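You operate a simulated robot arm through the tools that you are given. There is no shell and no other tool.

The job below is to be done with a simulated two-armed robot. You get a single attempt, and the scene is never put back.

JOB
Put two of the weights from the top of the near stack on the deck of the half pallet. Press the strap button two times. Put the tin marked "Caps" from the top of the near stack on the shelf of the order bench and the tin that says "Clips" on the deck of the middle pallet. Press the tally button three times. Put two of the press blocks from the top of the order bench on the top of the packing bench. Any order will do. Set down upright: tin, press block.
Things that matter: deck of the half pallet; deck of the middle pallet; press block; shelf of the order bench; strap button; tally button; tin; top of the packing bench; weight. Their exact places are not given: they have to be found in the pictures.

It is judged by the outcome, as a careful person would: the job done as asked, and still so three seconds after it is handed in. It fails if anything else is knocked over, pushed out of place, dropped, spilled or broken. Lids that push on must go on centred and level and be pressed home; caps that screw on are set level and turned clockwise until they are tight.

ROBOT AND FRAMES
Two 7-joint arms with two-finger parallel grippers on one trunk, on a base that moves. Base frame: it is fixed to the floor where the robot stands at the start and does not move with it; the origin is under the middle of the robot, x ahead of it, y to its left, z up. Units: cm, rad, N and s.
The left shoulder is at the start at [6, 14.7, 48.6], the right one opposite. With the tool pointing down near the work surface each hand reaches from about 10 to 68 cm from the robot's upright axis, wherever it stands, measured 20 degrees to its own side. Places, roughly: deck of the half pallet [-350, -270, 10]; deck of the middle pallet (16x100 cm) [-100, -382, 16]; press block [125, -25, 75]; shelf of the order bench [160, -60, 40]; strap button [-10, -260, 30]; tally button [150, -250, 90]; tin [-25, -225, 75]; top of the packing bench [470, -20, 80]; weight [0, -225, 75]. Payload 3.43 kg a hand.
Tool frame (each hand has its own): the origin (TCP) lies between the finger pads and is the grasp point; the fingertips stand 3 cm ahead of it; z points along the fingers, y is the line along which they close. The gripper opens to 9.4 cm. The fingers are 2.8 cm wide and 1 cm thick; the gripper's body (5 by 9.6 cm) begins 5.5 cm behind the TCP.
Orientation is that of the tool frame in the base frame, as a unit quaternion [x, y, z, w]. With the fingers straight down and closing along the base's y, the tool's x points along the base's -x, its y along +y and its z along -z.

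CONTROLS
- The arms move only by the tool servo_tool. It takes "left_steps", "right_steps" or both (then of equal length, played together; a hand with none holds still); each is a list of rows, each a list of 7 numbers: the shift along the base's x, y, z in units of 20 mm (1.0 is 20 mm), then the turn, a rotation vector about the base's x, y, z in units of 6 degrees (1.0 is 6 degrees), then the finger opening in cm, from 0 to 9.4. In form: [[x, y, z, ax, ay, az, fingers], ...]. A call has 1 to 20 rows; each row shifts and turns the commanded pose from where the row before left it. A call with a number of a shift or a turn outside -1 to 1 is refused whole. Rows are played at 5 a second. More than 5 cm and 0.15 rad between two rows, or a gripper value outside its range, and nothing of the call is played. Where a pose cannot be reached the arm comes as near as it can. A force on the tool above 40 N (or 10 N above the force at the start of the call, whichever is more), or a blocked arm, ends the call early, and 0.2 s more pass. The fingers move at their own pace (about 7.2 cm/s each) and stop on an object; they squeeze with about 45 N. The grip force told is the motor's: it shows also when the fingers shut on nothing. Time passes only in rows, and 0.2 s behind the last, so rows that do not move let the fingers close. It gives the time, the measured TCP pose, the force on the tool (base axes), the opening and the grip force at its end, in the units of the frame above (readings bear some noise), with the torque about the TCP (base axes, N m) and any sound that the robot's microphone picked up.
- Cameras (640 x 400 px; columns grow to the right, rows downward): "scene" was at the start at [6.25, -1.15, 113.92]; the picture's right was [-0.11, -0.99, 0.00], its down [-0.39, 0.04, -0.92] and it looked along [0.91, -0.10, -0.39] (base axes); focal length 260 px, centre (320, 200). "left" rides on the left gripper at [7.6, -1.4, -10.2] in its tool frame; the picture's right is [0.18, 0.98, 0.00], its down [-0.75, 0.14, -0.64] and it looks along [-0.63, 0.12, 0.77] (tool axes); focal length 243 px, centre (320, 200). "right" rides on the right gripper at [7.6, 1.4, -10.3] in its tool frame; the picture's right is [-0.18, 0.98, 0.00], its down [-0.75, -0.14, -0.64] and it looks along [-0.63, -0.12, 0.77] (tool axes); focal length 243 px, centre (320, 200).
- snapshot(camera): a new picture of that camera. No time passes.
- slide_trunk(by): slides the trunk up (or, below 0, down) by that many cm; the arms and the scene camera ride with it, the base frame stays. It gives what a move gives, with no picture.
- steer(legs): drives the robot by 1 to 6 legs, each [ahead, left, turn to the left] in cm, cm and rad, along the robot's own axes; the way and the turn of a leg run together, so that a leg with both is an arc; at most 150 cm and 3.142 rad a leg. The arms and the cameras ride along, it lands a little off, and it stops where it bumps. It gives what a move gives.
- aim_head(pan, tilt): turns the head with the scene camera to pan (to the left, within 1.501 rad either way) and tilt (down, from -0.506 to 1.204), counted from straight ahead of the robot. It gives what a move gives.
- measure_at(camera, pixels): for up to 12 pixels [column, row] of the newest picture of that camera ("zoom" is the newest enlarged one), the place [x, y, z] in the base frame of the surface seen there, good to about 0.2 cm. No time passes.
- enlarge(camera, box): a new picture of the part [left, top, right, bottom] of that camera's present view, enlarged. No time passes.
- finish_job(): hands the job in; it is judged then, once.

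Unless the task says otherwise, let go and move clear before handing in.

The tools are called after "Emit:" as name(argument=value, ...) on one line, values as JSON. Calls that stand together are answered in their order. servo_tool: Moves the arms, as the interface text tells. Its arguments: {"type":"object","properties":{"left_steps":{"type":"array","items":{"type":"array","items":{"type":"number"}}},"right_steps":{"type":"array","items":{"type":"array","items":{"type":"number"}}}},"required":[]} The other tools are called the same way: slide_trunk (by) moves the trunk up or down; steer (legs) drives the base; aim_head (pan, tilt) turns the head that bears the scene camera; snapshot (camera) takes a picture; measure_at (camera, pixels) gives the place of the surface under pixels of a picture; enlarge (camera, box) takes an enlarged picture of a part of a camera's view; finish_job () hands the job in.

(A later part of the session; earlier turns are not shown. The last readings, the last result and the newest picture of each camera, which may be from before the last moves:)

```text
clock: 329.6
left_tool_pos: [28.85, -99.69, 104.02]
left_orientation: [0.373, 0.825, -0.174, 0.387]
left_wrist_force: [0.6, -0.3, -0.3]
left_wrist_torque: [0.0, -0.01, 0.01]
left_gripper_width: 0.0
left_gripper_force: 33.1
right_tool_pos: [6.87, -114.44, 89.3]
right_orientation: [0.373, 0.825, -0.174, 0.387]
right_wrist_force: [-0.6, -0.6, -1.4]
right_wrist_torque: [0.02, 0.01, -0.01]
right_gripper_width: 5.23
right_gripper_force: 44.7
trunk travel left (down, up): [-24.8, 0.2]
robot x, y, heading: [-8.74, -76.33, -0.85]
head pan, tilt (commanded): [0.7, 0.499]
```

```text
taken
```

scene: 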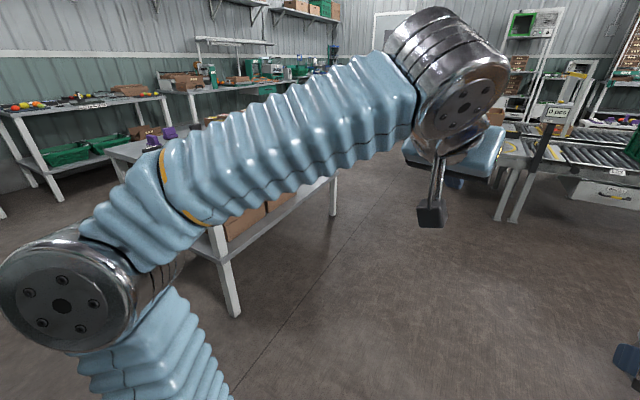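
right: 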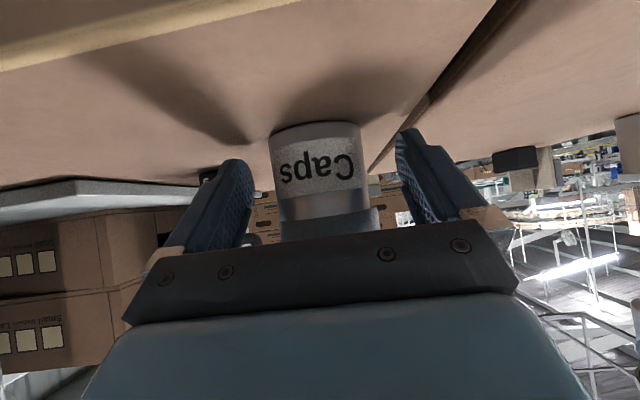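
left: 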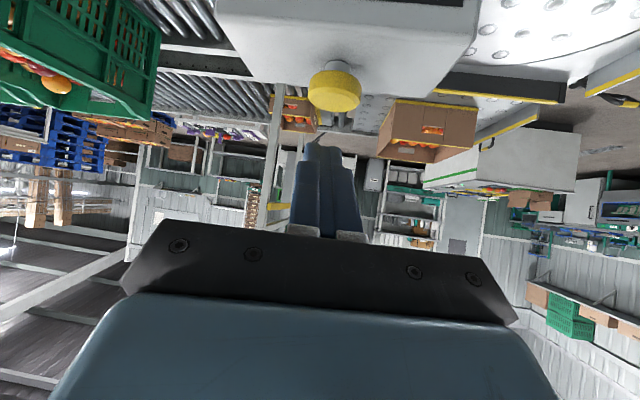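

Emit:
steer(legs=[[-25, 112, 0], [0, 0, 0.19]])

Emit:
aim_head(pan=0.0, tilt=0.7)

Emit:
snapshot(camera="scene")

```text
clock: 336.2
left_tool_pos: [102.81, -1.36, 104.05]
left_orientation: [0.306, 0.852, -0.144, 0.4]
left_wrist_force: [-0.2, 0.4, 0.4]
left_wrist_torque: [-0.01, -0.01, -0.04]
left_gripper_width: 0.01
left_gripper_force: 33.1
right_tool_pos: [83.53, -19.26, 89.34]
right_orientation: [0.305, 0.853, -0.142, 0.4]
right_wrist_force: [0.0, -0.5, -1.3]
right_wrist_torque: [0.01, 0.03, 0.01]
right_gripper_width: 5.2
right_gripper_force: 45.0
trunk travel left (down, up): [-24.8, 0.2]
robot x, y, heading: [61.66, 15.57, -0.691]
head pan, tilt (commanded): [0.7, 0.499]
```

```text
clock: 337.3
left_tool_pos: [102.83, -1.42, 104.08]
left_orientation: [0.307, 0.852, -0.144, 0.399]
left_wrist_force: [-0.4, 0.1, 0.4]
left_wrist_torque: [-0.05, 0.03, 0.0]
left_gripper_width: 0.0
left_gripper_force: 32.9
right_tool_pos: [83.47, -19.38, 89.32]
right_orientation: [0.305, 0.853, -0.141, 0.4]
right_wrist_force: [1.1, -0.2, -1.7]
right_wrist_torque: [-0.01, 0.01, 0.04]
right_gripper_width: 5.2
right_gripper_force: 45.4
trunk travel left (down, up): [-24.8, 0.2]
robot x, y, heading: [61.65, 15.33, -0.693]
head pan, tilt (commanded): [0.0, 0.7]
```

```text
taken
```

scene: 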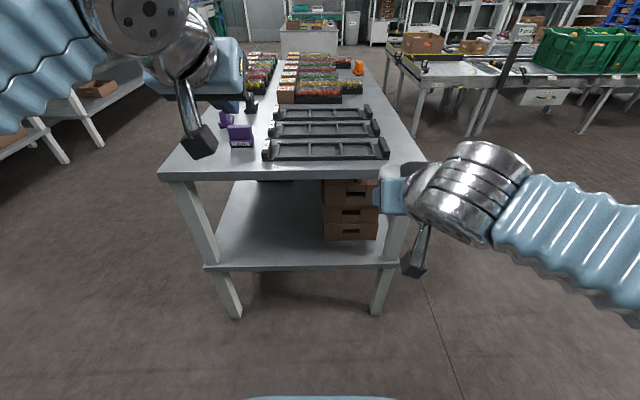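

The bench end is before me with free shelf at (270,245). I measure the shelf, its front edge and the bench top's edge.

Emit:
measure_at(camera="scene", pixels=[[225, 262], [270, 262], [330, 262], [385, 262], [270, 245], [270, 225], [330, 238], [375, 238], [200, 172], [300, 172], [400, 170], [300, 178]])

Emit:
enlarge(camera="scene", box=[160, 150, 440, 300])

```text
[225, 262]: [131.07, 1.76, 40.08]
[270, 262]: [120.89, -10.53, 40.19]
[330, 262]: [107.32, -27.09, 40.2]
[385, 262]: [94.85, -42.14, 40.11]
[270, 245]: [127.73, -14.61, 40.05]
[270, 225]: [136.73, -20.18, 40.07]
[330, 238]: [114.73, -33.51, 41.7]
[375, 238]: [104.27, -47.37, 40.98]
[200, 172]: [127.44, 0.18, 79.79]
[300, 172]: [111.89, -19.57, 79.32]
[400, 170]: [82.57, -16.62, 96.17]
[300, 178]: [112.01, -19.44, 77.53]
```

```text
2.29 times, centred on (300, 225) of scene
```

zoom: 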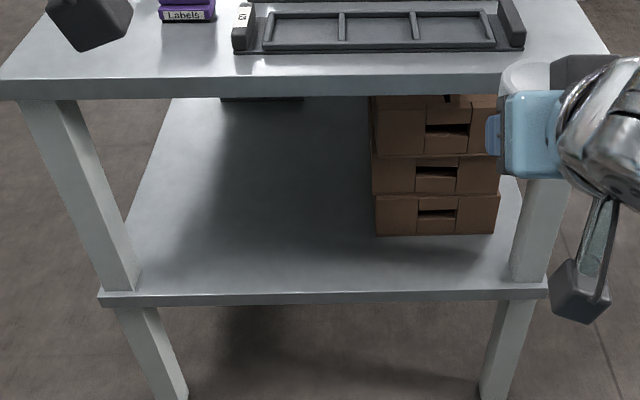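

Free shelf spot chosen at (124.5,-18.0), 9 cm inside the edge, z=40.1. First I bring the left hand to a compact upright pose so it stays clear of the bench top.

Emit:
servo_tool(left_steps=[[-0.207, 0.69, -0.2, 0.532, 0.642, 0, 0], [-0.207, 0.69, -0.2, 0.532, 0.642, 0, 0], [-0.207, 0.69, -0.2, 0.532, 0.642, 0, 0], [-0.207, 0.69, -0.2, 0.532, 0.642, 0, 0], [-0.207, 0.69, -0.2, 0.532, 0.642, 0, 0], [-0.207, 0.69, -0.2, 0.532, 0.642, 0, 0], [-0.207, 0.69, -0.2, 0.532, 0.642, 0, 0], [-0.207, 0.69, -0.2, 0.532, 0.642, 0, 0], [-0.207, 0.69, -0.2, 0.532, 0.642, 0, 0], [-0.207, 0.69, -0.2, 0.532, 0.642, 0, 0]])

Emit:
steer(legs=[[0, 22, 0.034]])

Emit:
slide_trunk(by=-23)

Emit:
snapshot(camera="scene")

```text
clock: 339.5
left_tool_pos: [99.17, 13.45, 101.06]
left_orientation: [0.335, 0.941, -0.028, 0.033]
left_wrist_force: [0.4, 0.0, -0.6]
left_wrist_torque: [0.03, 0.01, -0.03]
left_gripper_width: 0.0
left_gripper_force: 33.1
left hand out of reach, approached as far as the arm can: row 10
right_tool_pos: [83.52, -19.36, 89.33]
right_orientation: [0.305, 0.853, -0.142, 0.4]
right_wrist_force: [-0.2, 0.3, -0.9]
right_wrist_torque: [0.03, 0.01, 0.01]
right_gripper_width: 5.22
right_gripper_force: 44.6
trunk travel left (down, up): [-24.8, 0.2]
robot x, y, heading: [61.44, 15.02, -0.693]
head pan, tilt (commanded): [0.0, 0.7]
```

```text
clock: 341.2
left_tool_pos: [112.76, 31.79, 100.99]
left_orientation: [0.32, 0.946, -0.028, 0.033]
left_wrist_force: [-0.7, -0.8, 0.5]
left_wrist_torque: [0.04, -0.04, 0.0]
left_gripper_width: 0.0
left_gripper_force: 32.7
right_tool_pos: [98.31, -1.38, 89.24]
right_orientation: [0.291, 0.857, -0.136, 0.402]
right_wrist_force: [0.9, 0.4, -1.4]
right_wrist_torque: [0.02, 0.01, 0.03]
right_gripper_width: 5.18
right_gripper_force: 44.9
trunk travel left (down, up): [-24.8, 0.2]
robot x, y, heading: [75.28, 32.35, -0.655]
head pan, tilt (commanded): [0.0, 0.7]
```

```text
clock: 343.6
left_tool_pos: [112.86, 31.66, 78.02]
left_orientation: [0.319, 0.947, -0.027, 0.033]
left_wrist_force: [-0.2, 1.5, 0.4]
left_wrist_torque: [0.01, -0.02, -0.01]
left_gripper_width: 0.0
left_gripper_force: 33.1
right_tool_pos: [98.24, -1.45, 66.29]
right_orientation: [0.291, 0.858, -0.135, 0.402]
right_wrist_force: [0.5, 0.7, -0.9]
right_wrist_torque: [0.01, 0.02, -0.02]
right_gripper_width: 5.06
right_gripper_force: 45.2
trunk travel left (down, up): [-1.8, 23.2]
robot x, y, heading: [76.02, 32.64, -0.659]
head pan, tilt (commanded): [0.0, 0.7]
```

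```text
taken
```

scene: 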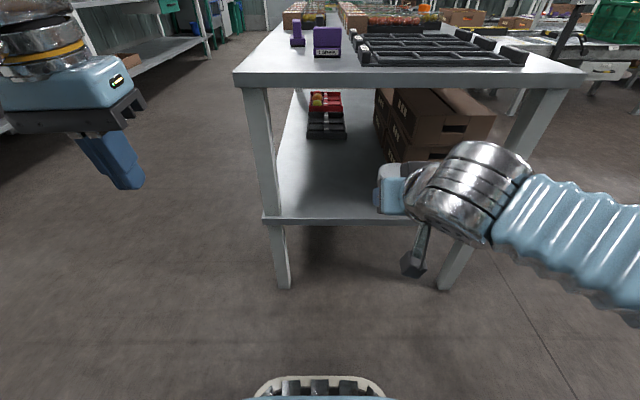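

The right grip fell to 5.06 cm, so Caps is slipping; I look at once.

Emit:
enlarge(camera="right", box=[220, 100, 420, 250])

Emit:
measure_at(camera="scene", pixels=[[300, 217], [340, 218], [375, 218], [300, 200], [320, 190], [270, 215], [410, 220]])

```text
2.67 times, centred on (320, 175) of right
```

zoom: 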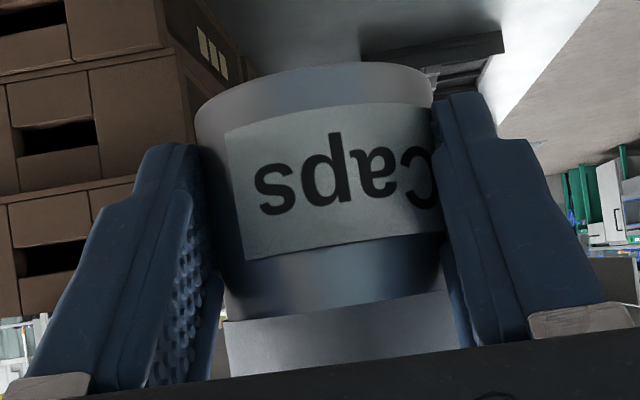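

```text
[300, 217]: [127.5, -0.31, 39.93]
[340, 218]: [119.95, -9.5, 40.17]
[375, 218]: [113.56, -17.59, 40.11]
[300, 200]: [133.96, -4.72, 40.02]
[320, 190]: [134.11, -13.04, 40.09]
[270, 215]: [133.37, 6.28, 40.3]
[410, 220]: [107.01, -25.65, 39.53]
```

Caps is creeping forward in the pads. I bring it straight to the shelf now: forward and down together, ending just above the shelf.

Emit:
servo_tool(right_steps=[[0.4, -0.3, -0.5, 0, 0, 0, 4.0], [0.7, -0.54, -0.9, 0, 0, 0, 4.0], [0.791, -0.612, -1, 0, 0, 0, 4.0], [0.791, -0.612, -1, 0, 0, 0, 4.0], [0.791, -0.612, -1, 0, 0, 0, 4.0], [0.791, -0.612, -1, 0, 0, 0, 4.0], [0.791, -0.612, -1, 0, 0, 0, 4.0], [0.791, -0.612, -1, 0, 0, 0, 4.0], [0.791, -0.612, -1, 0, 0, 0, 4.0], [0.791, -0.612, -1, 0, 0, 0, 4.0], [0.791, -0.612, -1, 0, 0, 0, 4.0], [0.7, -0.54, -0.5, 0, 0, 0, 4.0], [0.5, -0.39, 0, 0, 0, 0, 4.0]])

Emit:
snapshot(camera="right")

Emit:
snapshot(camera="scene")

```text
clock: 346.4
left_tool_pos: [112.83, 31.71, 78.02]
left_orientation: [0.321, 0.946, -0.028, 0.033]
left_wrist_force: [0.3, -0.5, 0.2]
left_wrist_torque: [0.01, 0.0, -0.03]
left_gripper_width: 0.01
left_gripper_force: 33.0
right_tool_pos: [117.17, -15.85, 44.48]
right_orientation: [0.291, 0.858, -0.134, 0.402]
right_wrist_force: [0.1, 0.1, -0.8]
right_wrist_torque: [0.02, -0.01, 0.0]
right_gripper_width: 5.08
right_gripper_force: 45.1
trunk travel left (down, up): [-1.8, 23.2]
robot x, y, heading: [75.57, 32.9, -0.659]
head pan, tilt (commanded): [0.0, 0.7]
```

```text
taken
```

right: 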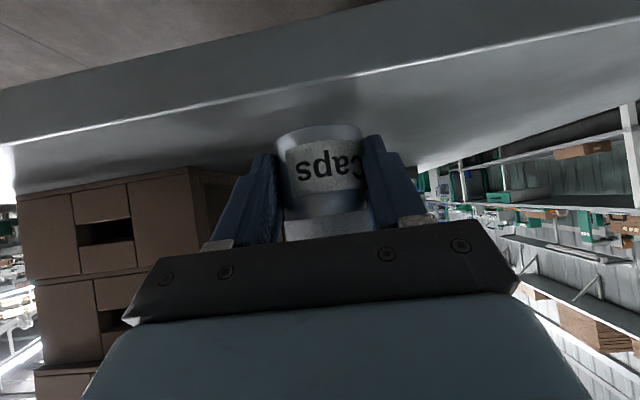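

```text
taken
```

scene: 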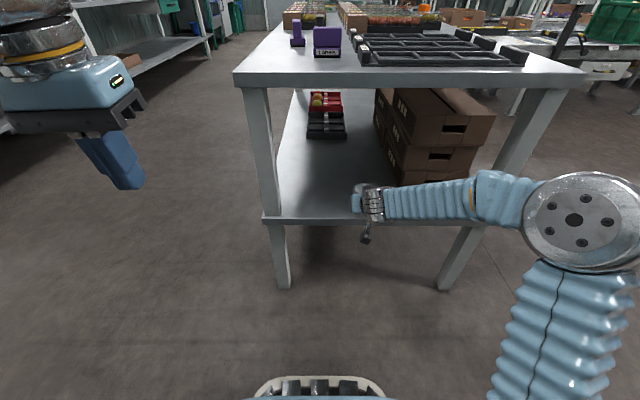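

Caps is over the shelf, still held. Another 2 cm inward, then lowering gently.

Emit:
servo_tool(right_steps=[[0.5, -0.387, 0, 0, 0, 0, 4.0], [0.5, -0.387, -0.1, 0, 0, 0, 4.0], [0, 0, -0.15, 0, 0, 0, 4.0], [0, 0, -0.1, 0, 0, 0, 4.0], [0, 0, -0.05, 0, 0, 0, 4.0]])

Emit:
enlarge(camera="right", box=[220, 100, 420, 250])

```text
clock: 347.6
left_tool_pos: [112.91, 31.61, 78.0]
left_orientation: [0.32, 0.947, -0.027, 0.033]
left_wrist_force: [-0.5, -0.9, 0.6]
left_wrist_torque: [0.0, 0.04, -0.02]
left_gripper_width: 0.0
left_gripper_force: 33.5
right_tool_pos: [119.23, -17.42, 43.54]
right_orientation: [0.292, 0.857, -0.135, 0.402]
right_wrist_force: [0.3, 0.8, -0.7]
right_wrist_torque: [0.01, 0.02, 0.06]
right_gripper_width: 5.07
right_gripper_force: 44.7
trunk travel left (down, up): [-1.8, 23.2]
robot x, y, heading: [75.52, 32.77, -0.658]
head pan, tilt (commanded): [0.0, 0.7]
```

```text
2.67 times, centred on (320, 175) of right
```

zoom: 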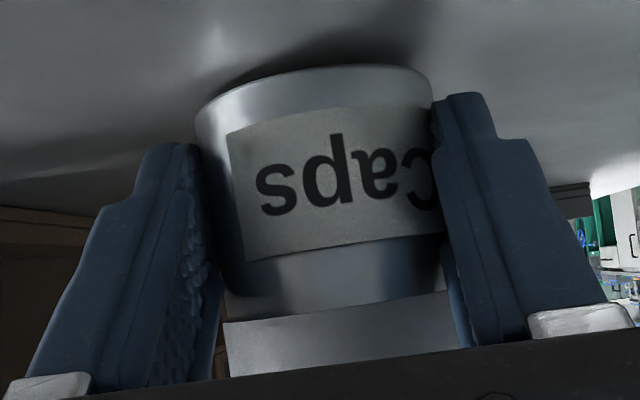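

Emit:
servo_tool(right_steps=[[0, 0, -0.05, 0, 0, 0, 4.0], [0, 0, -0.05, 0, 0, 0, 4.0], [0, 0, 0, 0, 0, 0, 4.0]])

```text
clock: 348.4
left_tool_pos: [113.02, 31.71, 77.97]
left_orientation: [0.32, 0.947, -0.028, 0.033]
left_wrist_force: [-0.3, 0.4, -0.2]
left_wrist_torque: [0.01, -0.01, -0.01]
left_gripper_width: 0.0
left_gripper_force: 33.2
right_tool_pos: [119.29, -17.53, 43.54]
right_orientation: [0.292, 0.857, -0.136, 0.402]
right_wrist_force: [0.2, 0.5, -1.2]
right_wrist_torque: [0.0, 0.01, -0.01]
right_gripper_width: 5.08
right_gripper_force: 45.1
trunk travel left (down, up): [-1.8, 23.2]
robot x, y, heading: [75.72, 32.26, -0.659]
head pan, tilt (commanded): [0.0, 0.7]
```

Emit:
servo_tool(right_steps=[[0, 0, -0.05, 0, 0, 0, 4.0], [0, 0, -0.05, 0, 0, 0, 4.0], [0, 0, -0.05, 0, 0, 0, 4.0], [0, 0, 0, 0, 0, 0, 4.0]])

```text
clock: 349.4
left_tool_pos: [112.78, 31.74, 77.95]
left_orientation: [0.32, 0.947, -0.028, 0.033]
left_wrist_force: [0.1, 0.7, -0.1]
left_wrist_torque: [0.02, 0.0, -0.01]
left_gripper_width: 0.0
left_gripper_force: 32.8
right_tool_pos: [119.11, -17.27, 43.38]
right_orientation: [0.291, 0.857, -0.136, 0.403]
right_wrist_force: [-1.4, -0.6, 9.1]
right_wrist_torque: [0.07, -0.05, 0.01]
right_gripper_width: 5.06
right_gripper_force: 45.4
trunk travel left (down, up): [-1.8, 23.2]
robot x, y, heading: [75.22, 32.87, -0.659]
head pan, tilt (commanded): [0.0, 0.7]
```

Contact (9 N): Caps stands on the shelf. Opening the fingers slowly.

Emit:
servo_tool(right_steps=[[0, 0, 0, 0, 0, 0, 5.3], [0, 0, 0, 0, 0, 0, 5.8], [0, 0, 0, 0, 0, 0, 6.8], [0, 0, 0, 0, 0, 0, 8], [0, 0, 0, 0, 0, 0, 9], [0, 0, 0, 0, 0, 0, 9]])

Emit:
snapshot(camera="right")

Emit:
enlarge(camera="right", box=[220, 100, 420, 250])

```text
clock: 350.8
left_tool_pos: [112.87, 31.61, 77.96]
left_orientation: [0.32, 0.946, -0.028, 0.033]
left_wrist_force: [0.7, 0.3, -0.3]
left_wrist_torque: [-0.04, 0.01, 0.0]
left_gripper_width: 0.0
left_gripper_force: 32.8
right_tool_pos: [119.1, -17.46, 43.18]
right_orientation: [0.291, 0.857, -0.135, 0.402]
right_wrist_force: [0.5, -0.3, -0.6]
right_wrist_torque: [-0.01, -0.03, 0.0]
right_gripper_width: 9.01
right_gripper_force: 0.0
trunk travel left (down, up): [-1.8, 23.2]
robot x, y, heading: [75.73, 32.84, -0.66]
head pan, tilt (commanded): [0.0, 0.7]
```

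```text
taken
```

right: 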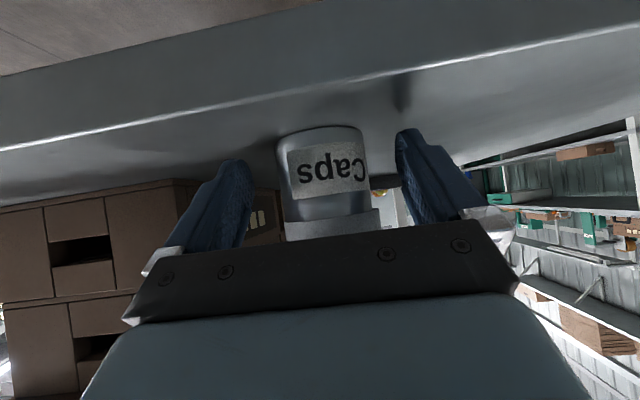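

```text
2.67 times, centred on (320, 175) of right
```

zoom: 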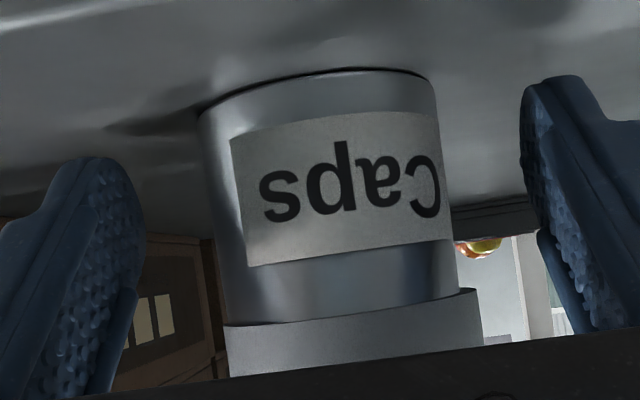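

Caps stands upright with its lid on. Backing the right hand straight out from under the bench.

Emit:
servo_tool(right_steps=[[-0.4, 0.306, 0.1, 0, 0, 0, 9], [-0.791, 0.612, 0.1, 0, 0, 0, 9], [-0.791, 0.612, 0.1, 0, 0, 0, 9], [-0.791, 0.612, 0.1, 0, 0, 0, 9], [-0.791, 0.612, 0.1, 0, 0, 0, 9], [-0.791, 0.612, 0.1, 0, 0, 0, 9], [-0.791, 0.612, 0.1, 0, 0, 0, 9], [-0.791, 0.612, 0.2, 0, 0, 0, 9], [-0.791, 0.612, 0.5, 0, 0, 0, 9], [-0.6, 0.46, 1, 0, 0, 0, 9], [0, 0, 1, 0, 0, 0, 9], [0, 0, 1, 0, 0, 0, 9], [0, 0, 1, 0, 0, 0, 9]])

Emit:
snapshot(camera="right")

Emit:
snapshot(camera="scene")

```text
clock: 353.6
left_tool_pos: [112.91, 31.75, 77.97]
left_orientation: [0.32, 0.947, -0.027, 0.033]
left_wrist_force: [-0.1, 0.3, 0.3]
left_wrist_torque: [0.01, -0.01, 0.02]
left_gripper_width: 0.02
left_gripper_force: 32.9
right_tool_pos: [104.69, -6.0, 53.84]
right_orientation: [0.291, 0.857, -0.135, 0.403]
right_wrist_force: [-0.4, -0.3, 1.0]
right_wrist_torque: [0.01, 0.0, -0.03]
right_gripper_width: 9.0
right_gripper_force: 0.1
trunk travel left (down, up): [-1.8, 23.2]
robot x, y, heading: [75.24, 32.71, -0.659]
head pan, tilt (commanded): [0.0, 0.7]
```

```text
taken
```

right: 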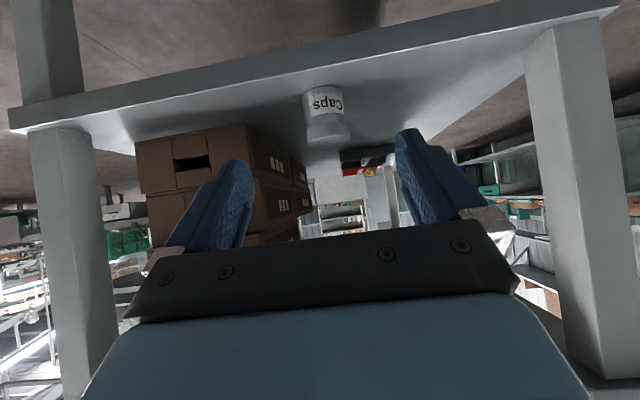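

```text
taken
```

scene: 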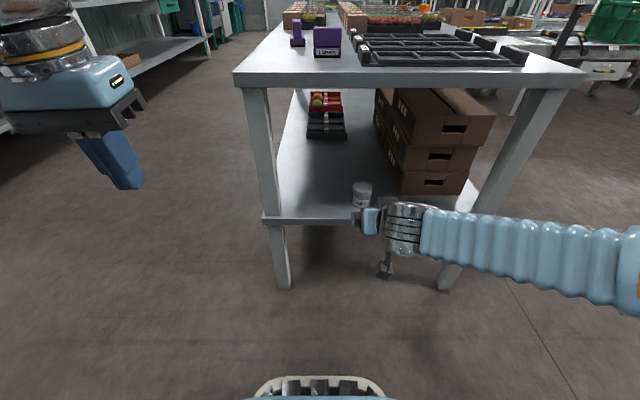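

Caps stands on the shelf (right picture (325,110)). I zoom to verify its lid.

Emit:
enlarge(camera="right", box=[285, 70, 365, 150])

Emit:
enlarge(camera="scene", box=[340, 170, 390, 220])

Emit:
slide_trunk(by=23)

```text
5.00 times, centred on (325, 110) of right
```

zoom: 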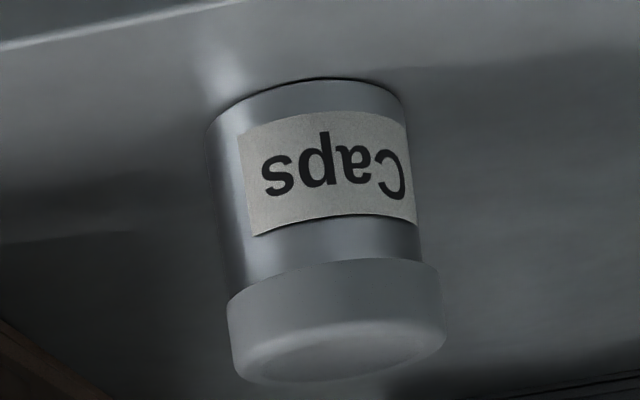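

```text
8.00 times, centred on (365, 195) of scene
```

zoom: 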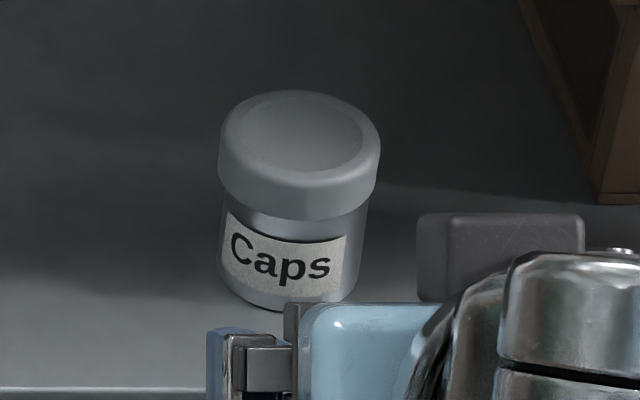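

```text
clock: 356.0
left_tool_pos: [112.94, 31.76, 100.9]
left_orientation: [0.321, 0.946, -0.027, 0.033]
left_wrist_force: [0.4, -0.3, 0.0]
left_wrist_torque: [0.02, -0.01, -0.02]
left_gripper_width: 0.0
left_gripper_force: 32.8
right_tool_pos: [104.84, -6.17, 76.79]
right_orientation: [0.291, 0.858, -0.135, 0.402]
right_wrist_force: [0.2, -0.1, -0.6]
right_wrist_torque: [0.0, 0.01, -0.02]
right_gripper_width: 9.01
right_gripper_force: 0.1
trunk travel left (down, up): [-24.8, 0.2]
robot x, y, heading: [75.41, 32.44, -0.663]
head pan, tilt (commanded): [0.0, 0.7]
```

Caps with its lid on, level and centred. Now the press blocks: I look at the bench top.

Emit:
aim_head(pan=0.05, tilt=0.5)

Emit:
snapshot(camera="scene")

Emit:
enlarge(camera="scene", box=[240, 90, 480, 240])

```text
clock: 356.7
left_tool_pos: [113.03, 31.75, 100.94]
left_orientation: [0.32, 0.946, -0.028, 0.033]
left_wrist_force: [0.6, 0.2, -0.4]
left_wrist_torque: [0.02, 0.02, 0.02]
left_gripper_width: 0.0
left_gripper_force: 32.7
right_tool_pos: [104.61, -6.11, 76.81]
right_orientation: [0.291, 0.857, -0.135, 0.402]
right_wrist_force: [0.8, 0.4, -0.1]
right_wrist_torque: [0.05, 0.0, -0.04]
right_gripper_width: 9.02
right_gripper_force: 0.1
trunk travel left (down, up): [-24.8, 0.2]
robot x, y, heading: [75.42, 32.64, -0.655]
head pan, tilt (commanded): [0.051, 0.499]
```

```text
taken
```

scene: 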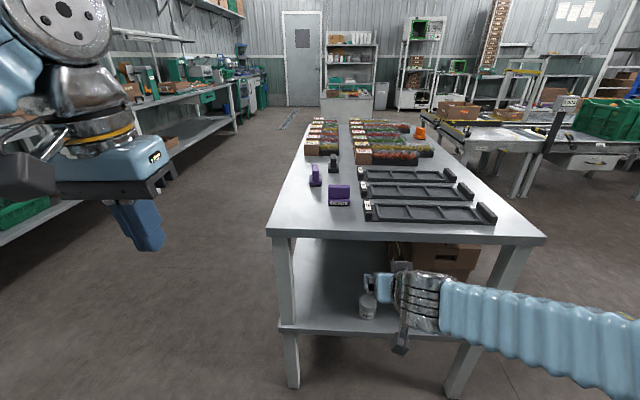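

```text
2.67 times, centred on (360, 165) of scene
```

zoom: 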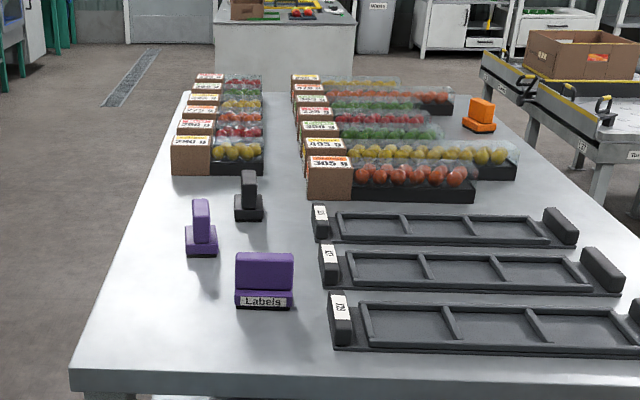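

I zoom closer on the purple, black and orange blocks.

Emit:
enlarge(camera="scene", box=[300, 140, 380, 215])

Emit:
enlarge(camera="scene", box=[400, 115, 440, 150])

Emit:
measure_at(camera="scene", pixels=[[340, 195], [339, 204], [315, 175], [315, 183], [333, 162], [333, 170], [420, 135], [349, 188], [330, 188], [300, 225], [268, 232], [420, 230]])

```text
5.33 times, centred on (340, 178) of scene
```

zoom: 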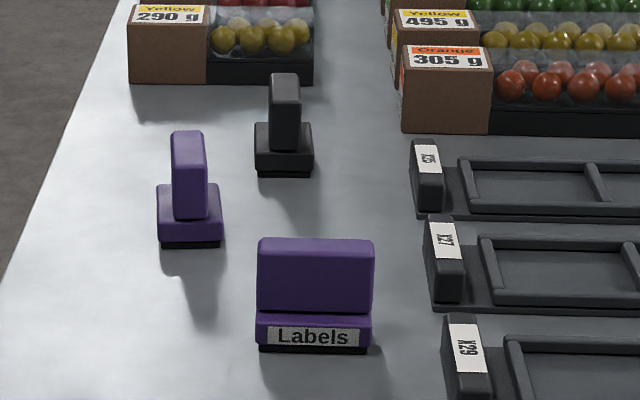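

```text
11.43 times, centred on (420, 132) of scene
```

zoom: 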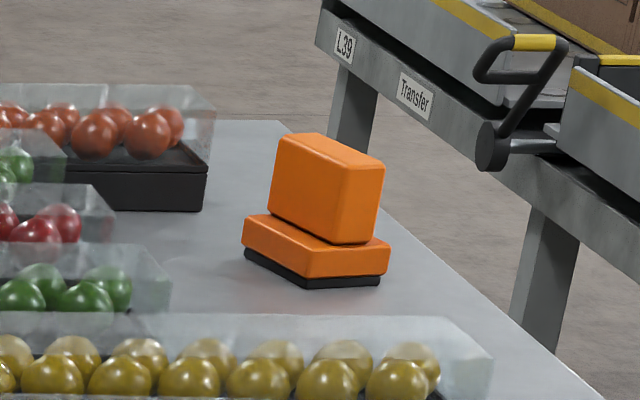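

```text
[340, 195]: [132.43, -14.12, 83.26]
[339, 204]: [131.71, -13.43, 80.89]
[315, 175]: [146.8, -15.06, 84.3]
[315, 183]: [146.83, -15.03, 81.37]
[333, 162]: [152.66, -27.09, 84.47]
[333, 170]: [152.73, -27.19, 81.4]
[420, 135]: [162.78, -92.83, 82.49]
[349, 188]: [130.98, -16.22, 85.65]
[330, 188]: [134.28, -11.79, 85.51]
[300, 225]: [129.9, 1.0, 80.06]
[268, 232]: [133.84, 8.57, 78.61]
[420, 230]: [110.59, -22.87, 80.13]
```

These are press blocks (sole, base and upright handle): two purple, one black, one orange. I'll take the two purple ones at ≈(132,-14) and (147,-15). First I raise the right hand and turn it upright before moving in.

Emit:
servo_tool(right_steps=[[-0.2, 0.15, 0.96, 0.51, 0.66, 0, 9], [-0.2, 0.15, 0.96, 0.51, 0.66, 0, 9], [-0.2, 0.15, 0.96, 0.51, 0.66, 0, 9], [-0.2, 0.15, 0.96, 0.51, 0.66, 0, 9], [-0.2, 0.15, 0.96, 0.51, 0.66, 0, 9], [-0.2, 0.15, 0.96, 0.51, 0.66, 0, 9], [0, 0, 0.96, 0.51, 0.66, 0, 9], [0, 0, 0.96, 0.51, 0.66, 0, 9], [0, 0, 0.96, 0.51, 0.66, 0, 9], [0, 0, 0.96, 0.51, 0.66, 0, 9]], left_steps=[[0, 0, -0.1, 0, 0, 0, 3], [0, 0, -0.1, 0, 0, 0, 6], [0, 0, -0.1, 0, 0, 0, 9], [0, 0, -0.1, 0, 0, 0, 9], [0, 0, -0.1, 0, 0, 0, 9], [0, 0, -0.1, 0, 0, 0, 9], [0, 0, -0.1, 0, 0, 0, 9], [0, 0, -0.1, 0, 0, 0, 9], [0, 0, -0.1, 0, 0, 0, 9], [0, 0, -0.1, 0, 0, 0, 9]])

Emit:
steer(legs=[[24, 0, 0]])

Emit:
aim_head(pan=0.0, tilt=0.7)

Emit:
snapshot(camera="scene")

Emit:
snapshot(camera="right")

```text
clock: 358.9
left_tool_pos: [112.84, 31.62, 98.94]
left_orientation: [0.319, 0.947, -0.028, 0.033]
left_wrist_force: [-0.1, 0.2, 0.3]
left_wrist_torque: [-0.02, -0.01, 0.0]
left_gripper_width: 9.0
left_gripper_force: 0.1
right_tool_pos: [102.14, -4.29, 96.07]
right_orientation: [0.323, 0.946, 0.002, 0.002]
right_wrist_force: [0.6, -0.5, 0.0]
right_wrist_torque: [0.01, 0.0, 0.01]
right_gripper_width: 9.02
right_gripper_force: 0.0
trunk travel left (down, up): [-24.8, 0.2]
robot x, y, heading: [75.4, 32.6, -0.66]
head pan, tilt (commanded): [0.051, 0.499]
```

```text
clock: 360.8
left_tool_pos: [132.71, 16.38, 98.87]
left_orientation: [0.32, 0.946, -0.028, 0.032]
left_wrist_force: [-0.3, 1.2, 0.3]
left_wrist_torque: [-0.01, -0.02, -0.03]
left_gripper_width: 8.99
left_gripper_force: 0.0
right_tool_pos: [121.87, -19.74, 96.08]
right_orientation: [0.324, 0.946, 0.001, 0.002]
right_wrist_force: [0.1, -0.4, -0.7]
right_wrist_torque: [0.03, -0.02, 0.03]
right_gripper_width: 9.0
right_gripper_force: 0.1
trunk travel left (down, up): [-24.8, 0.2]
robot x, y, heading: [94.95, 17.57, -0.665]
head pan, tilt (commanded): [0.051, 0.499]
```

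```text
clock: 361.5
left_tool_pos: [132.75, 16.33, 98.93]
left_orientation: [0.321, 0.946, -0.029, 0.033]
left_wrist_force: [0.0, 0.7, -0.4]
left_wrist_torque: [0.0, 0.02, 0.0]
left_gripper_width: 8.99
left_gripper_force: 0.0
right_tool_pos: [121.8, -19.78, 96.06]
right_orientation: [0.325, 0.946, 0.002, 0.002]
right_wrist_force: [0.0, -0.2, 0.6]
right_wrist_torque: [-0.03, -0.04, 0.02]
right_gripper_width: 9.02
right_gripper_force: 0.0
trunk travel left (down, up): [-24.8, 0.2]
robot x, y, heading: [95.06, 17.41, -0.662]
head pan, tilt (commanded): [0.0, 0.7]
```

```text
taken
```

scene: 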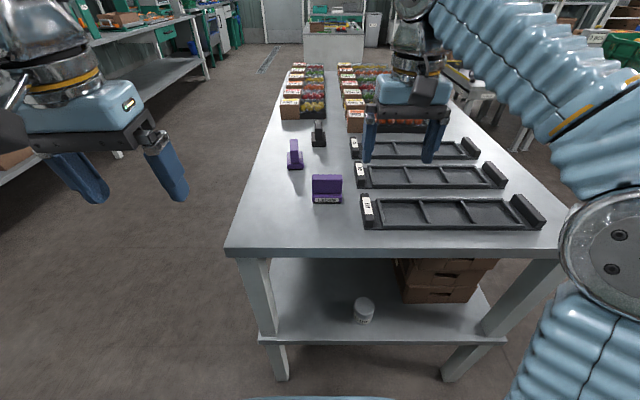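

```text
taken
```

right: 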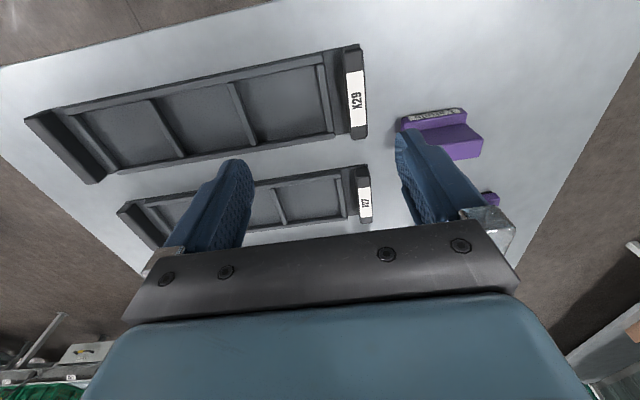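

Now in reach. I zoom on the two purple blocks to get exact edges.

Emit:
enlarge(camera="scene", box=[270, 120, 366, 216])

Emit:
measure_at(camera="zoom", pixels=[[275, 235], [395, 235], [275, 265], [395, 265], [280, 320], [395, 320], [335, 232], [335, 290], [110, 90], [135, 90], [95, 145], [150, 145]])

```text
4.17 times, centred on (318, 168) of scene
```

zoom: 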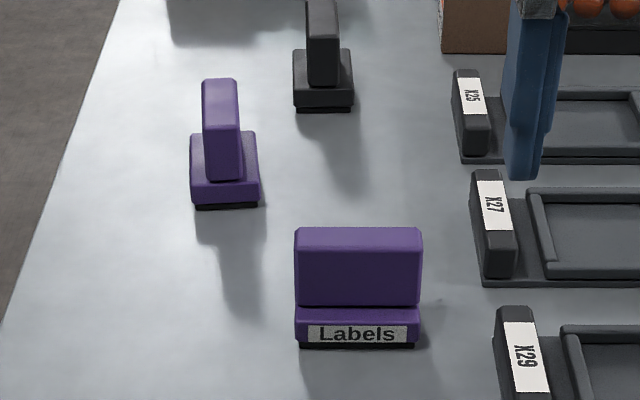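

```text
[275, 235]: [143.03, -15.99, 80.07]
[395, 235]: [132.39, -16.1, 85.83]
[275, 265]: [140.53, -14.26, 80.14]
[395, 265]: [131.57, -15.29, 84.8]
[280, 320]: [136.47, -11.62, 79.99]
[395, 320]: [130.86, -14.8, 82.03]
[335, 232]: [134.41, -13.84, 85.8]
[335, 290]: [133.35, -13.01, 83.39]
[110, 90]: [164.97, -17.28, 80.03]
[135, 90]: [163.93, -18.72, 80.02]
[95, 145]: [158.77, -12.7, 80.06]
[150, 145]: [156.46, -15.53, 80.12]
```

Emit:
measure_at(camera="zoom", pixels=[[302, 231], [415, 231], [300, 249], [418, 249], [300, 300], [418, 300], [298, 315], [418, 315], [207, 82], [234, 82], [206, 102], [238, 102]])

Emit:
measure_at(camera="zoom", pixels=[[210, 175], [240, 175], [195, 190], [255, 190], [195, 140], [250, 140], [225, 130], [300, 335], [415, 335], [222, 90], [195, 165], [257, 165]])

```text
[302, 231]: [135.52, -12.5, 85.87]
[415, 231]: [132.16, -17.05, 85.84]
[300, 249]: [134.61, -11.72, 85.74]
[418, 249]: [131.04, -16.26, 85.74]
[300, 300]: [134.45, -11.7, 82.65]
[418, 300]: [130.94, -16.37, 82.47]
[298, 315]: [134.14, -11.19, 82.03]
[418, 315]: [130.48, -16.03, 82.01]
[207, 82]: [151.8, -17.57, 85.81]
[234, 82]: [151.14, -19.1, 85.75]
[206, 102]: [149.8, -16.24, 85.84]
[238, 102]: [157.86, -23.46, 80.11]
```

```text
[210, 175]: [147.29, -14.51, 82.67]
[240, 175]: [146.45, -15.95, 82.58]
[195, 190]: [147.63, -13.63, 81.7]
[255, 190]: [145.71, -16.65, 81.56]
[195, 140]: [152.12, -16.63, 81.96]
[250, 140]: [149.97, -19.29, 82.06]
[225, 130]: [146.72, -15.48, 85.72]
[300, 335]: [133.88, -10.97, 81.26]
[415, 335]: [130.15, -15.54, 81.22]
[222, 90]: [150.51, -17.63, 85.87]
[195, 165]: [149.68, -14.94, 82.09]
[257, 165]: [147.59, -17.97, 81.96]
```

P1 ("Labels"): handle centre ≈(133.3,-14.4), 5.7×1.7 cm, top 85.85, long axis ≈53.6°. P2: centre ≈(149.0,-16.7), thin axis ≈58°. The right hand goes over P1 first.

Emit:
servo_tool(right_steps=[[0.82, 0.386, -0.1, 0, 0, 0.036, 9], [0.82, 0.386, -0.2, 0, 0, 0.036, 9], [0.82, 0.386, -0.2, 0, 0, 0.036, 9], [0.82, 0.386, -0.2, 0, 0, 0.036, 9], [0.82, 0.386, -0.2, 0, 0, 0.036, 9], [0.82, 0.386, -0.3, 0, 0, 0.036, 9], [0.82, 0.386, -0.3, 0, 0, 0.036, 9], [0, 0, 0, 0, 0, 0, 9]])

Emit:
snapshot(camera="right")

Emit:
enlarge(camera="right", box=[250, 60, 410, 180])

```text
clock: 363.3
left_tool_pos: [132.54, 16.41, 98.86]
left_orientation: [0.321, 0.946, -0.028, 0.033]
left_wrist_force: [0.0, -0.1, -0.7]
left_wrist_torque: [-0.01, 0.03, -0.01]
left_gripper_width: 9.0
left_gripper_force: 0.0
right_tool_pos: [133.41, -14.19, 93.14]
right_orientation: [0.312, 0.95, 0.001, 0.002]
right_wrist_force: [0.4, 0.9, -0.1]
right_wrist_torque: [-0.02, 0.02, 0.01]
right_gripper_width: 9.03
right_gripper_force: 0.0
trunk travel left (down, up): [-24.8, 0.2]
robot x, y, heading: [95.17, 17.18, -0.661]
head pan, tilt (commanded): [0.0, 0.7]
```

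```text
taken
```

right: 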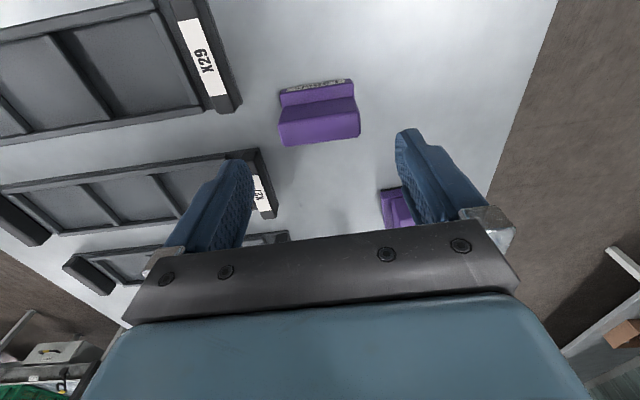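

```text
3.33 times, centred on (330, 120) of right
```

zoom: 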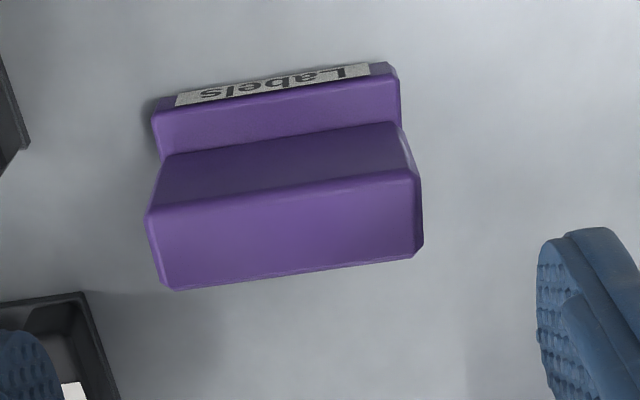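

The handle is exactly below the TCP and aligned. Descending around the handle's ends.

Emit:
servo_tool(right_steps=[[0, -0.05, -0.61, 0, 0, 0, 9], [0, -0.05, -0.61, 0, 0, 0, 9], [0, 0, -0.61, 0, 0, 0, 9], [0, 0, -0.61, 0, 0, 0, 9], [0, 0, -0.61, 0, 0, 0, 9], [0, 0, -0.57, 0, 0, 0, 9], [0, 0, 0, 0, 0, 0, 9]])

Emit:
snapshot(camera="right")

Emit:
enlarge(camera="scene", box=[270, 120, 390, 220])

```text
clock: 364.9
left_tool_pos: [132.62, 16.22, 98.97]
left_orientation: [0.32, 0.946, -0.028, 0.033]
left_wrist_force: [-0.6, -0.7, -0.3]
left_wrist_torque: [-0.01, -0.02, 0.02]
left_gripper_width: 8.99
left_gripper_force: 0.1
right_tool_pos: [133.23, -14.47, 85.82]
right_orientation: [0.312, 0.95, 0.002, 0.002]
right_wrist_force: [0.2, 0.6, 0.5]
right_wrist_torque: [-0.05, -0.01, 0.01]
right_gripper_width: 9.02
right_gripper_force: 0.0
trunk travel left (down, up): [-24.8, 0.2]
robot x, y, heading: [95.2, 17.32, -0.662]
head pan, tilt (commanded): [0.0, 0.7]
```

```text
taken
```

right: 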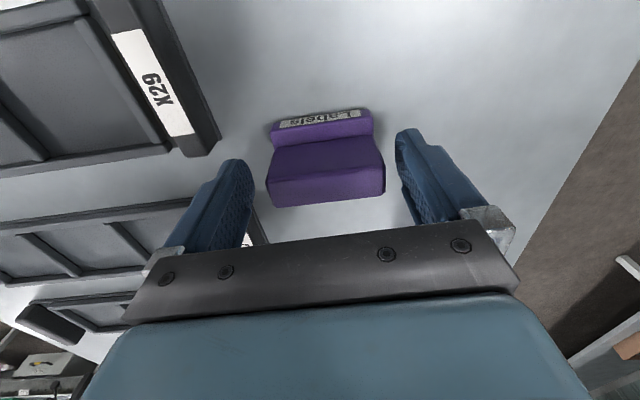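

```text
4.00 times, centred on (330, 170) of scene
```

zoom: 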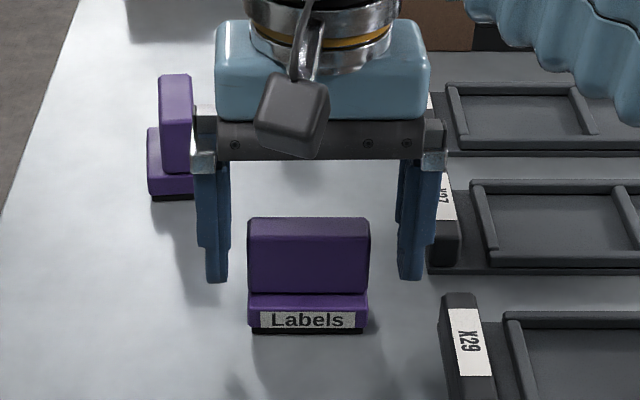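

The fingers straddle the handle. Closing the right gripper.

Emit:
servo_tool(right_steps=[[0, 0, 0, 0, 0, 0, 7.5], [0, 0, 0, 0, 0, 0, 6.3], [0, 0, 0, 0, 0, 0, 5.5], [0, 0, 0, 0, 0, 0, 4.5], [0, 0, 0, 0, 0, 0, 4], [0, 0, 0, 0, 0, 0, 4]])

Emit:
snapshot(camera="right")

```text
clock: 366.3
left_tool_pos: [132.68, 16.19, 98.84]
left_orientation: [0.321, 0.946, -0.028, 0.034]
left_wrist_force: [-0.5, -1.6, 0.2]
left_wrist_torque: [0.0, 0.0, -0.01]
left_gripper_width: 9.0
left_gripper_force: 0.0
right_tool_pos: [133.18, -14.46, 85.79]
right_orientation: [0.312, 0.95, 0.003, 0.003]
right_wrist_force: [0.6, 0.1, 0.6]
right_wrist_torque: [0.01, -0.01, -0.02]
right_gripper_width: 6.75
right_gripper_force: 44.9
trunk travel left (down, up): [-24.8, 0.2]
robot x, y, heading: [95.37, 17.39, -0.662]
head pan, tilt (commanded): [0.0, 0.7]
```

```text
taken
```

right: 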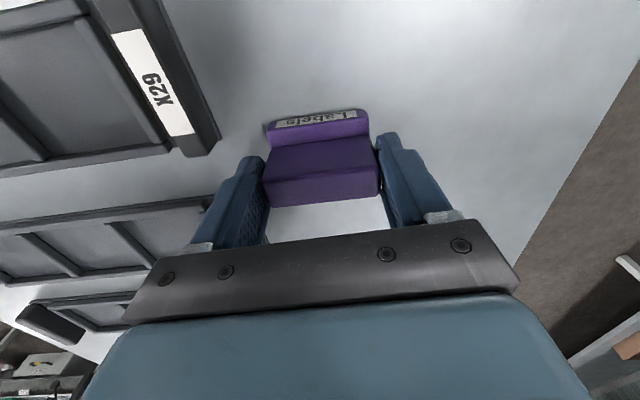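

Gripped at 6.75 cm with 45 N. Lifting it.

Emit:
servo_tool(right_steps=[[0, 0, 0.3, 0, 0, 0, 4], [0, 0, 0.5, 0, 0, 0, 4], [0, 0, 0.8, 0, 0, 0, 4], [0, 0, 1, 0, 0, 0, 4], [0, 0, 1, 0, 0, 0, 4], [0, 0, 1, 0, 0, 0, 4], [-0.4, -0.2, 0.5, 0, 0, 0, 4]])

Emit:
snapshot(camera="scene")

Emit:
snapshot(camera="right")

```text
clock: 367.9
left_tool_pos: [132.57, 16.16, 98.85]
left_orientation: [0.321, 0.946, -0.028, 0.033]
left_wrist_force: [-0.1, 0.5, 0.3]
left_wrist_torque: [0.0, 0.02, -0.01]
left_gripper_width: 9.0
left_gripper_force: 0.0
right_tool_pos: [132.27, -14.87, 94.23]
right_orientation: [0.311, 0.95, 0.003, 0.004]
right_wrist_force: [0.6, -0.4, -0.7]
right_wrist_torque: [0.03, -0.01, -0.01]
right_gripper_width: 6.75
right_gripper_force: 44.6
right hand out of reach, approached as far as the arm can: row 6
trunk travel left (down, up): [-24.8, 0.2]
robot x, y, heading: [95.17, 17.54, -0.661]
head pan, tilt (commanded): [0.0, 0.7]
```

```text
taken
```

scene: 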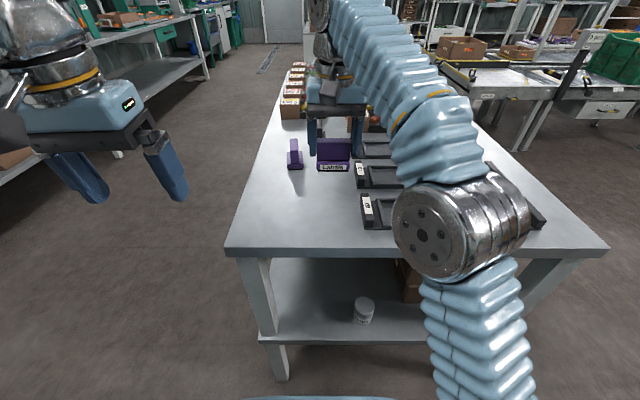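

```text
taken
```

right: 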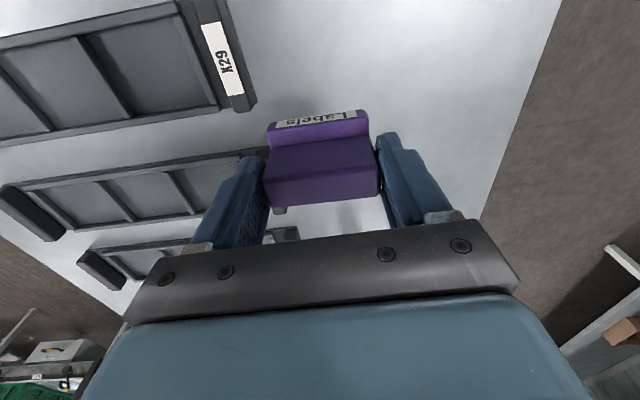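

P1 is up and upright in the grip. I move it aside to the right, then bring the left hand over P2.

Emit:
servo_tool(right_steps=[[-0.867, -0.03, 0, 0, 0, 0, 4], [-0.867, -0.03, 0, 0, 0, 0, 4], [-0.867, -0.03, 0, 0, 0, 0, 4], [-0.867, -0.03, 0, 0, 0, 0, 4], [-0.867, -0.03, 0, 0, 0, 0, 4], [-0.867, -0.03, 0, 0, 0, 0, 4], [-0.867, -0.03, 0, 0, 0, 0, 4], [-0.867, -0.03, 0, 0, 0, 0, 4], [-0.867, -0.03, 0, 0, 0, 0, 4]])

Emit:
snapshot(camera="scene")

Emit:
enlarge(camera="scene", box=[270, 120, 350, 190])

Emit:
measure_at(camera="zoom", pixels=[[165, 157], [210, 157], [168, 200], [220, 200], [190, 160], [190, 195], [150, 260], [150, 330], [240, 330], [240, 260], [180, 330], [190, 280]])

```text
clock: 369.9
left_tool_pos: [132.53, 16.2, 98.98]
left_orientation: [0.321, 0.946, -0.028, 0.033]
left_wrist_force: [-0.3, -0.3, 0.0]
left_wrist_torque: [-0.01, 0.02, 0.0]
left_gripper_width: 9.0
left_gripper_force: 0.1
right_tool_pos: [116.92, -15.46, 94.02]
right_orientation: [0.311, 0.95, 0.001, 0.002]
right_wrist_force: [0.1, 0.8, -0.6]
right_wrist_torque: [-0.01, 0.01, -0.01]
right_gripper_width: 6.73
right_gripper_force: 45.4
trunk travel left (down, up): [-24.8, 0.2]
robot x, y, heading: [95.22, 17.32, -0.663]
head pan, tilt (commanded): [0.0, 0.7]
```

```text
taken
```

scene: 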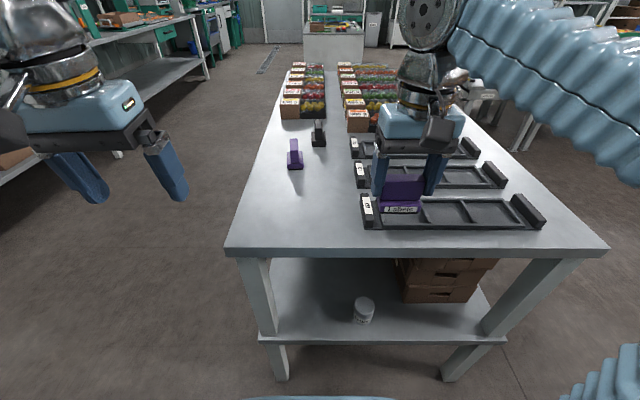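

```text
5.71 times, centred on (310, 155) of scene
```

zoom: 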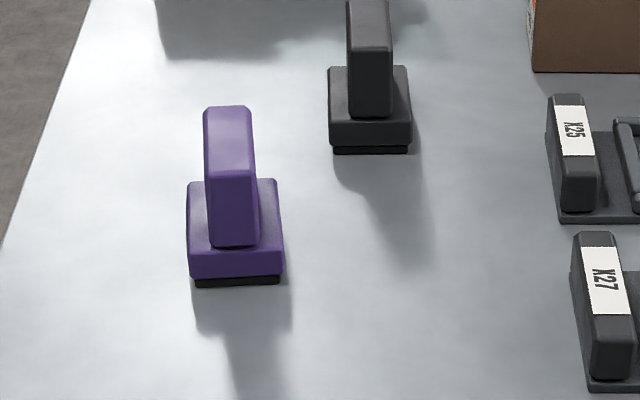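

```text
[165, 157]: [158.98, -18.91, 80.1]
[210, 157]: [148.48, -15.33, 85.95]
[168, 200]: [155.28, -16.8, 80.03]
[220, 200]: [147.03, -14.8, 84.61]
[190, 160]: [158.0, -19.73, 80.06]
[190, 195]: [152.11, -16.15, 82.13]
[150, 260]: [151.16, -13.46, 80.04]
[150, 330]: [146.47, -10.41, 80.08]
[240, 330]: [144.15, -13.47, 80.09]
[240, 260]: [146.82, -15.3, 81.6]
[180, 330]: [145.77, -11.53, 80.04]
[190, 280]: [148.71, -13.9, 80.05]
```

Emit:
measure_at(camera="zoom", pixels=[[211, 111], [245, 111], [209, 165], [251, 167], [229, 135], [215, 240], [252, 240], [194, 262], [277, 262], [192, 190], [272, 190], [229, 200]])

```text
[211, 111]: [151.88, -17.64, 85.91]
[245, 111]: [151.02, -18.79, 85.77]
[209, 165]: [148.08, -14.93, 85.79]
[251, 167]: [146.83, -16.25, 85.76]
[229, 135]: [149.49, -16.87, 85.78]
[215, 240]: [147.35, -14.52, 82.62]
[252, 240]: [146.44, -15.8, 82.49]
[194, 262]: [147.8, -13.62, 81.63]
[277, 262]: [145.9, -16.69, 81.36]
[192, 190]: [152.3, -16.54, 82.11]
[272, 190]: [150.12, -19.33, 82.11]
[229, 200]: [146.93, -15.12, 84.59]
```

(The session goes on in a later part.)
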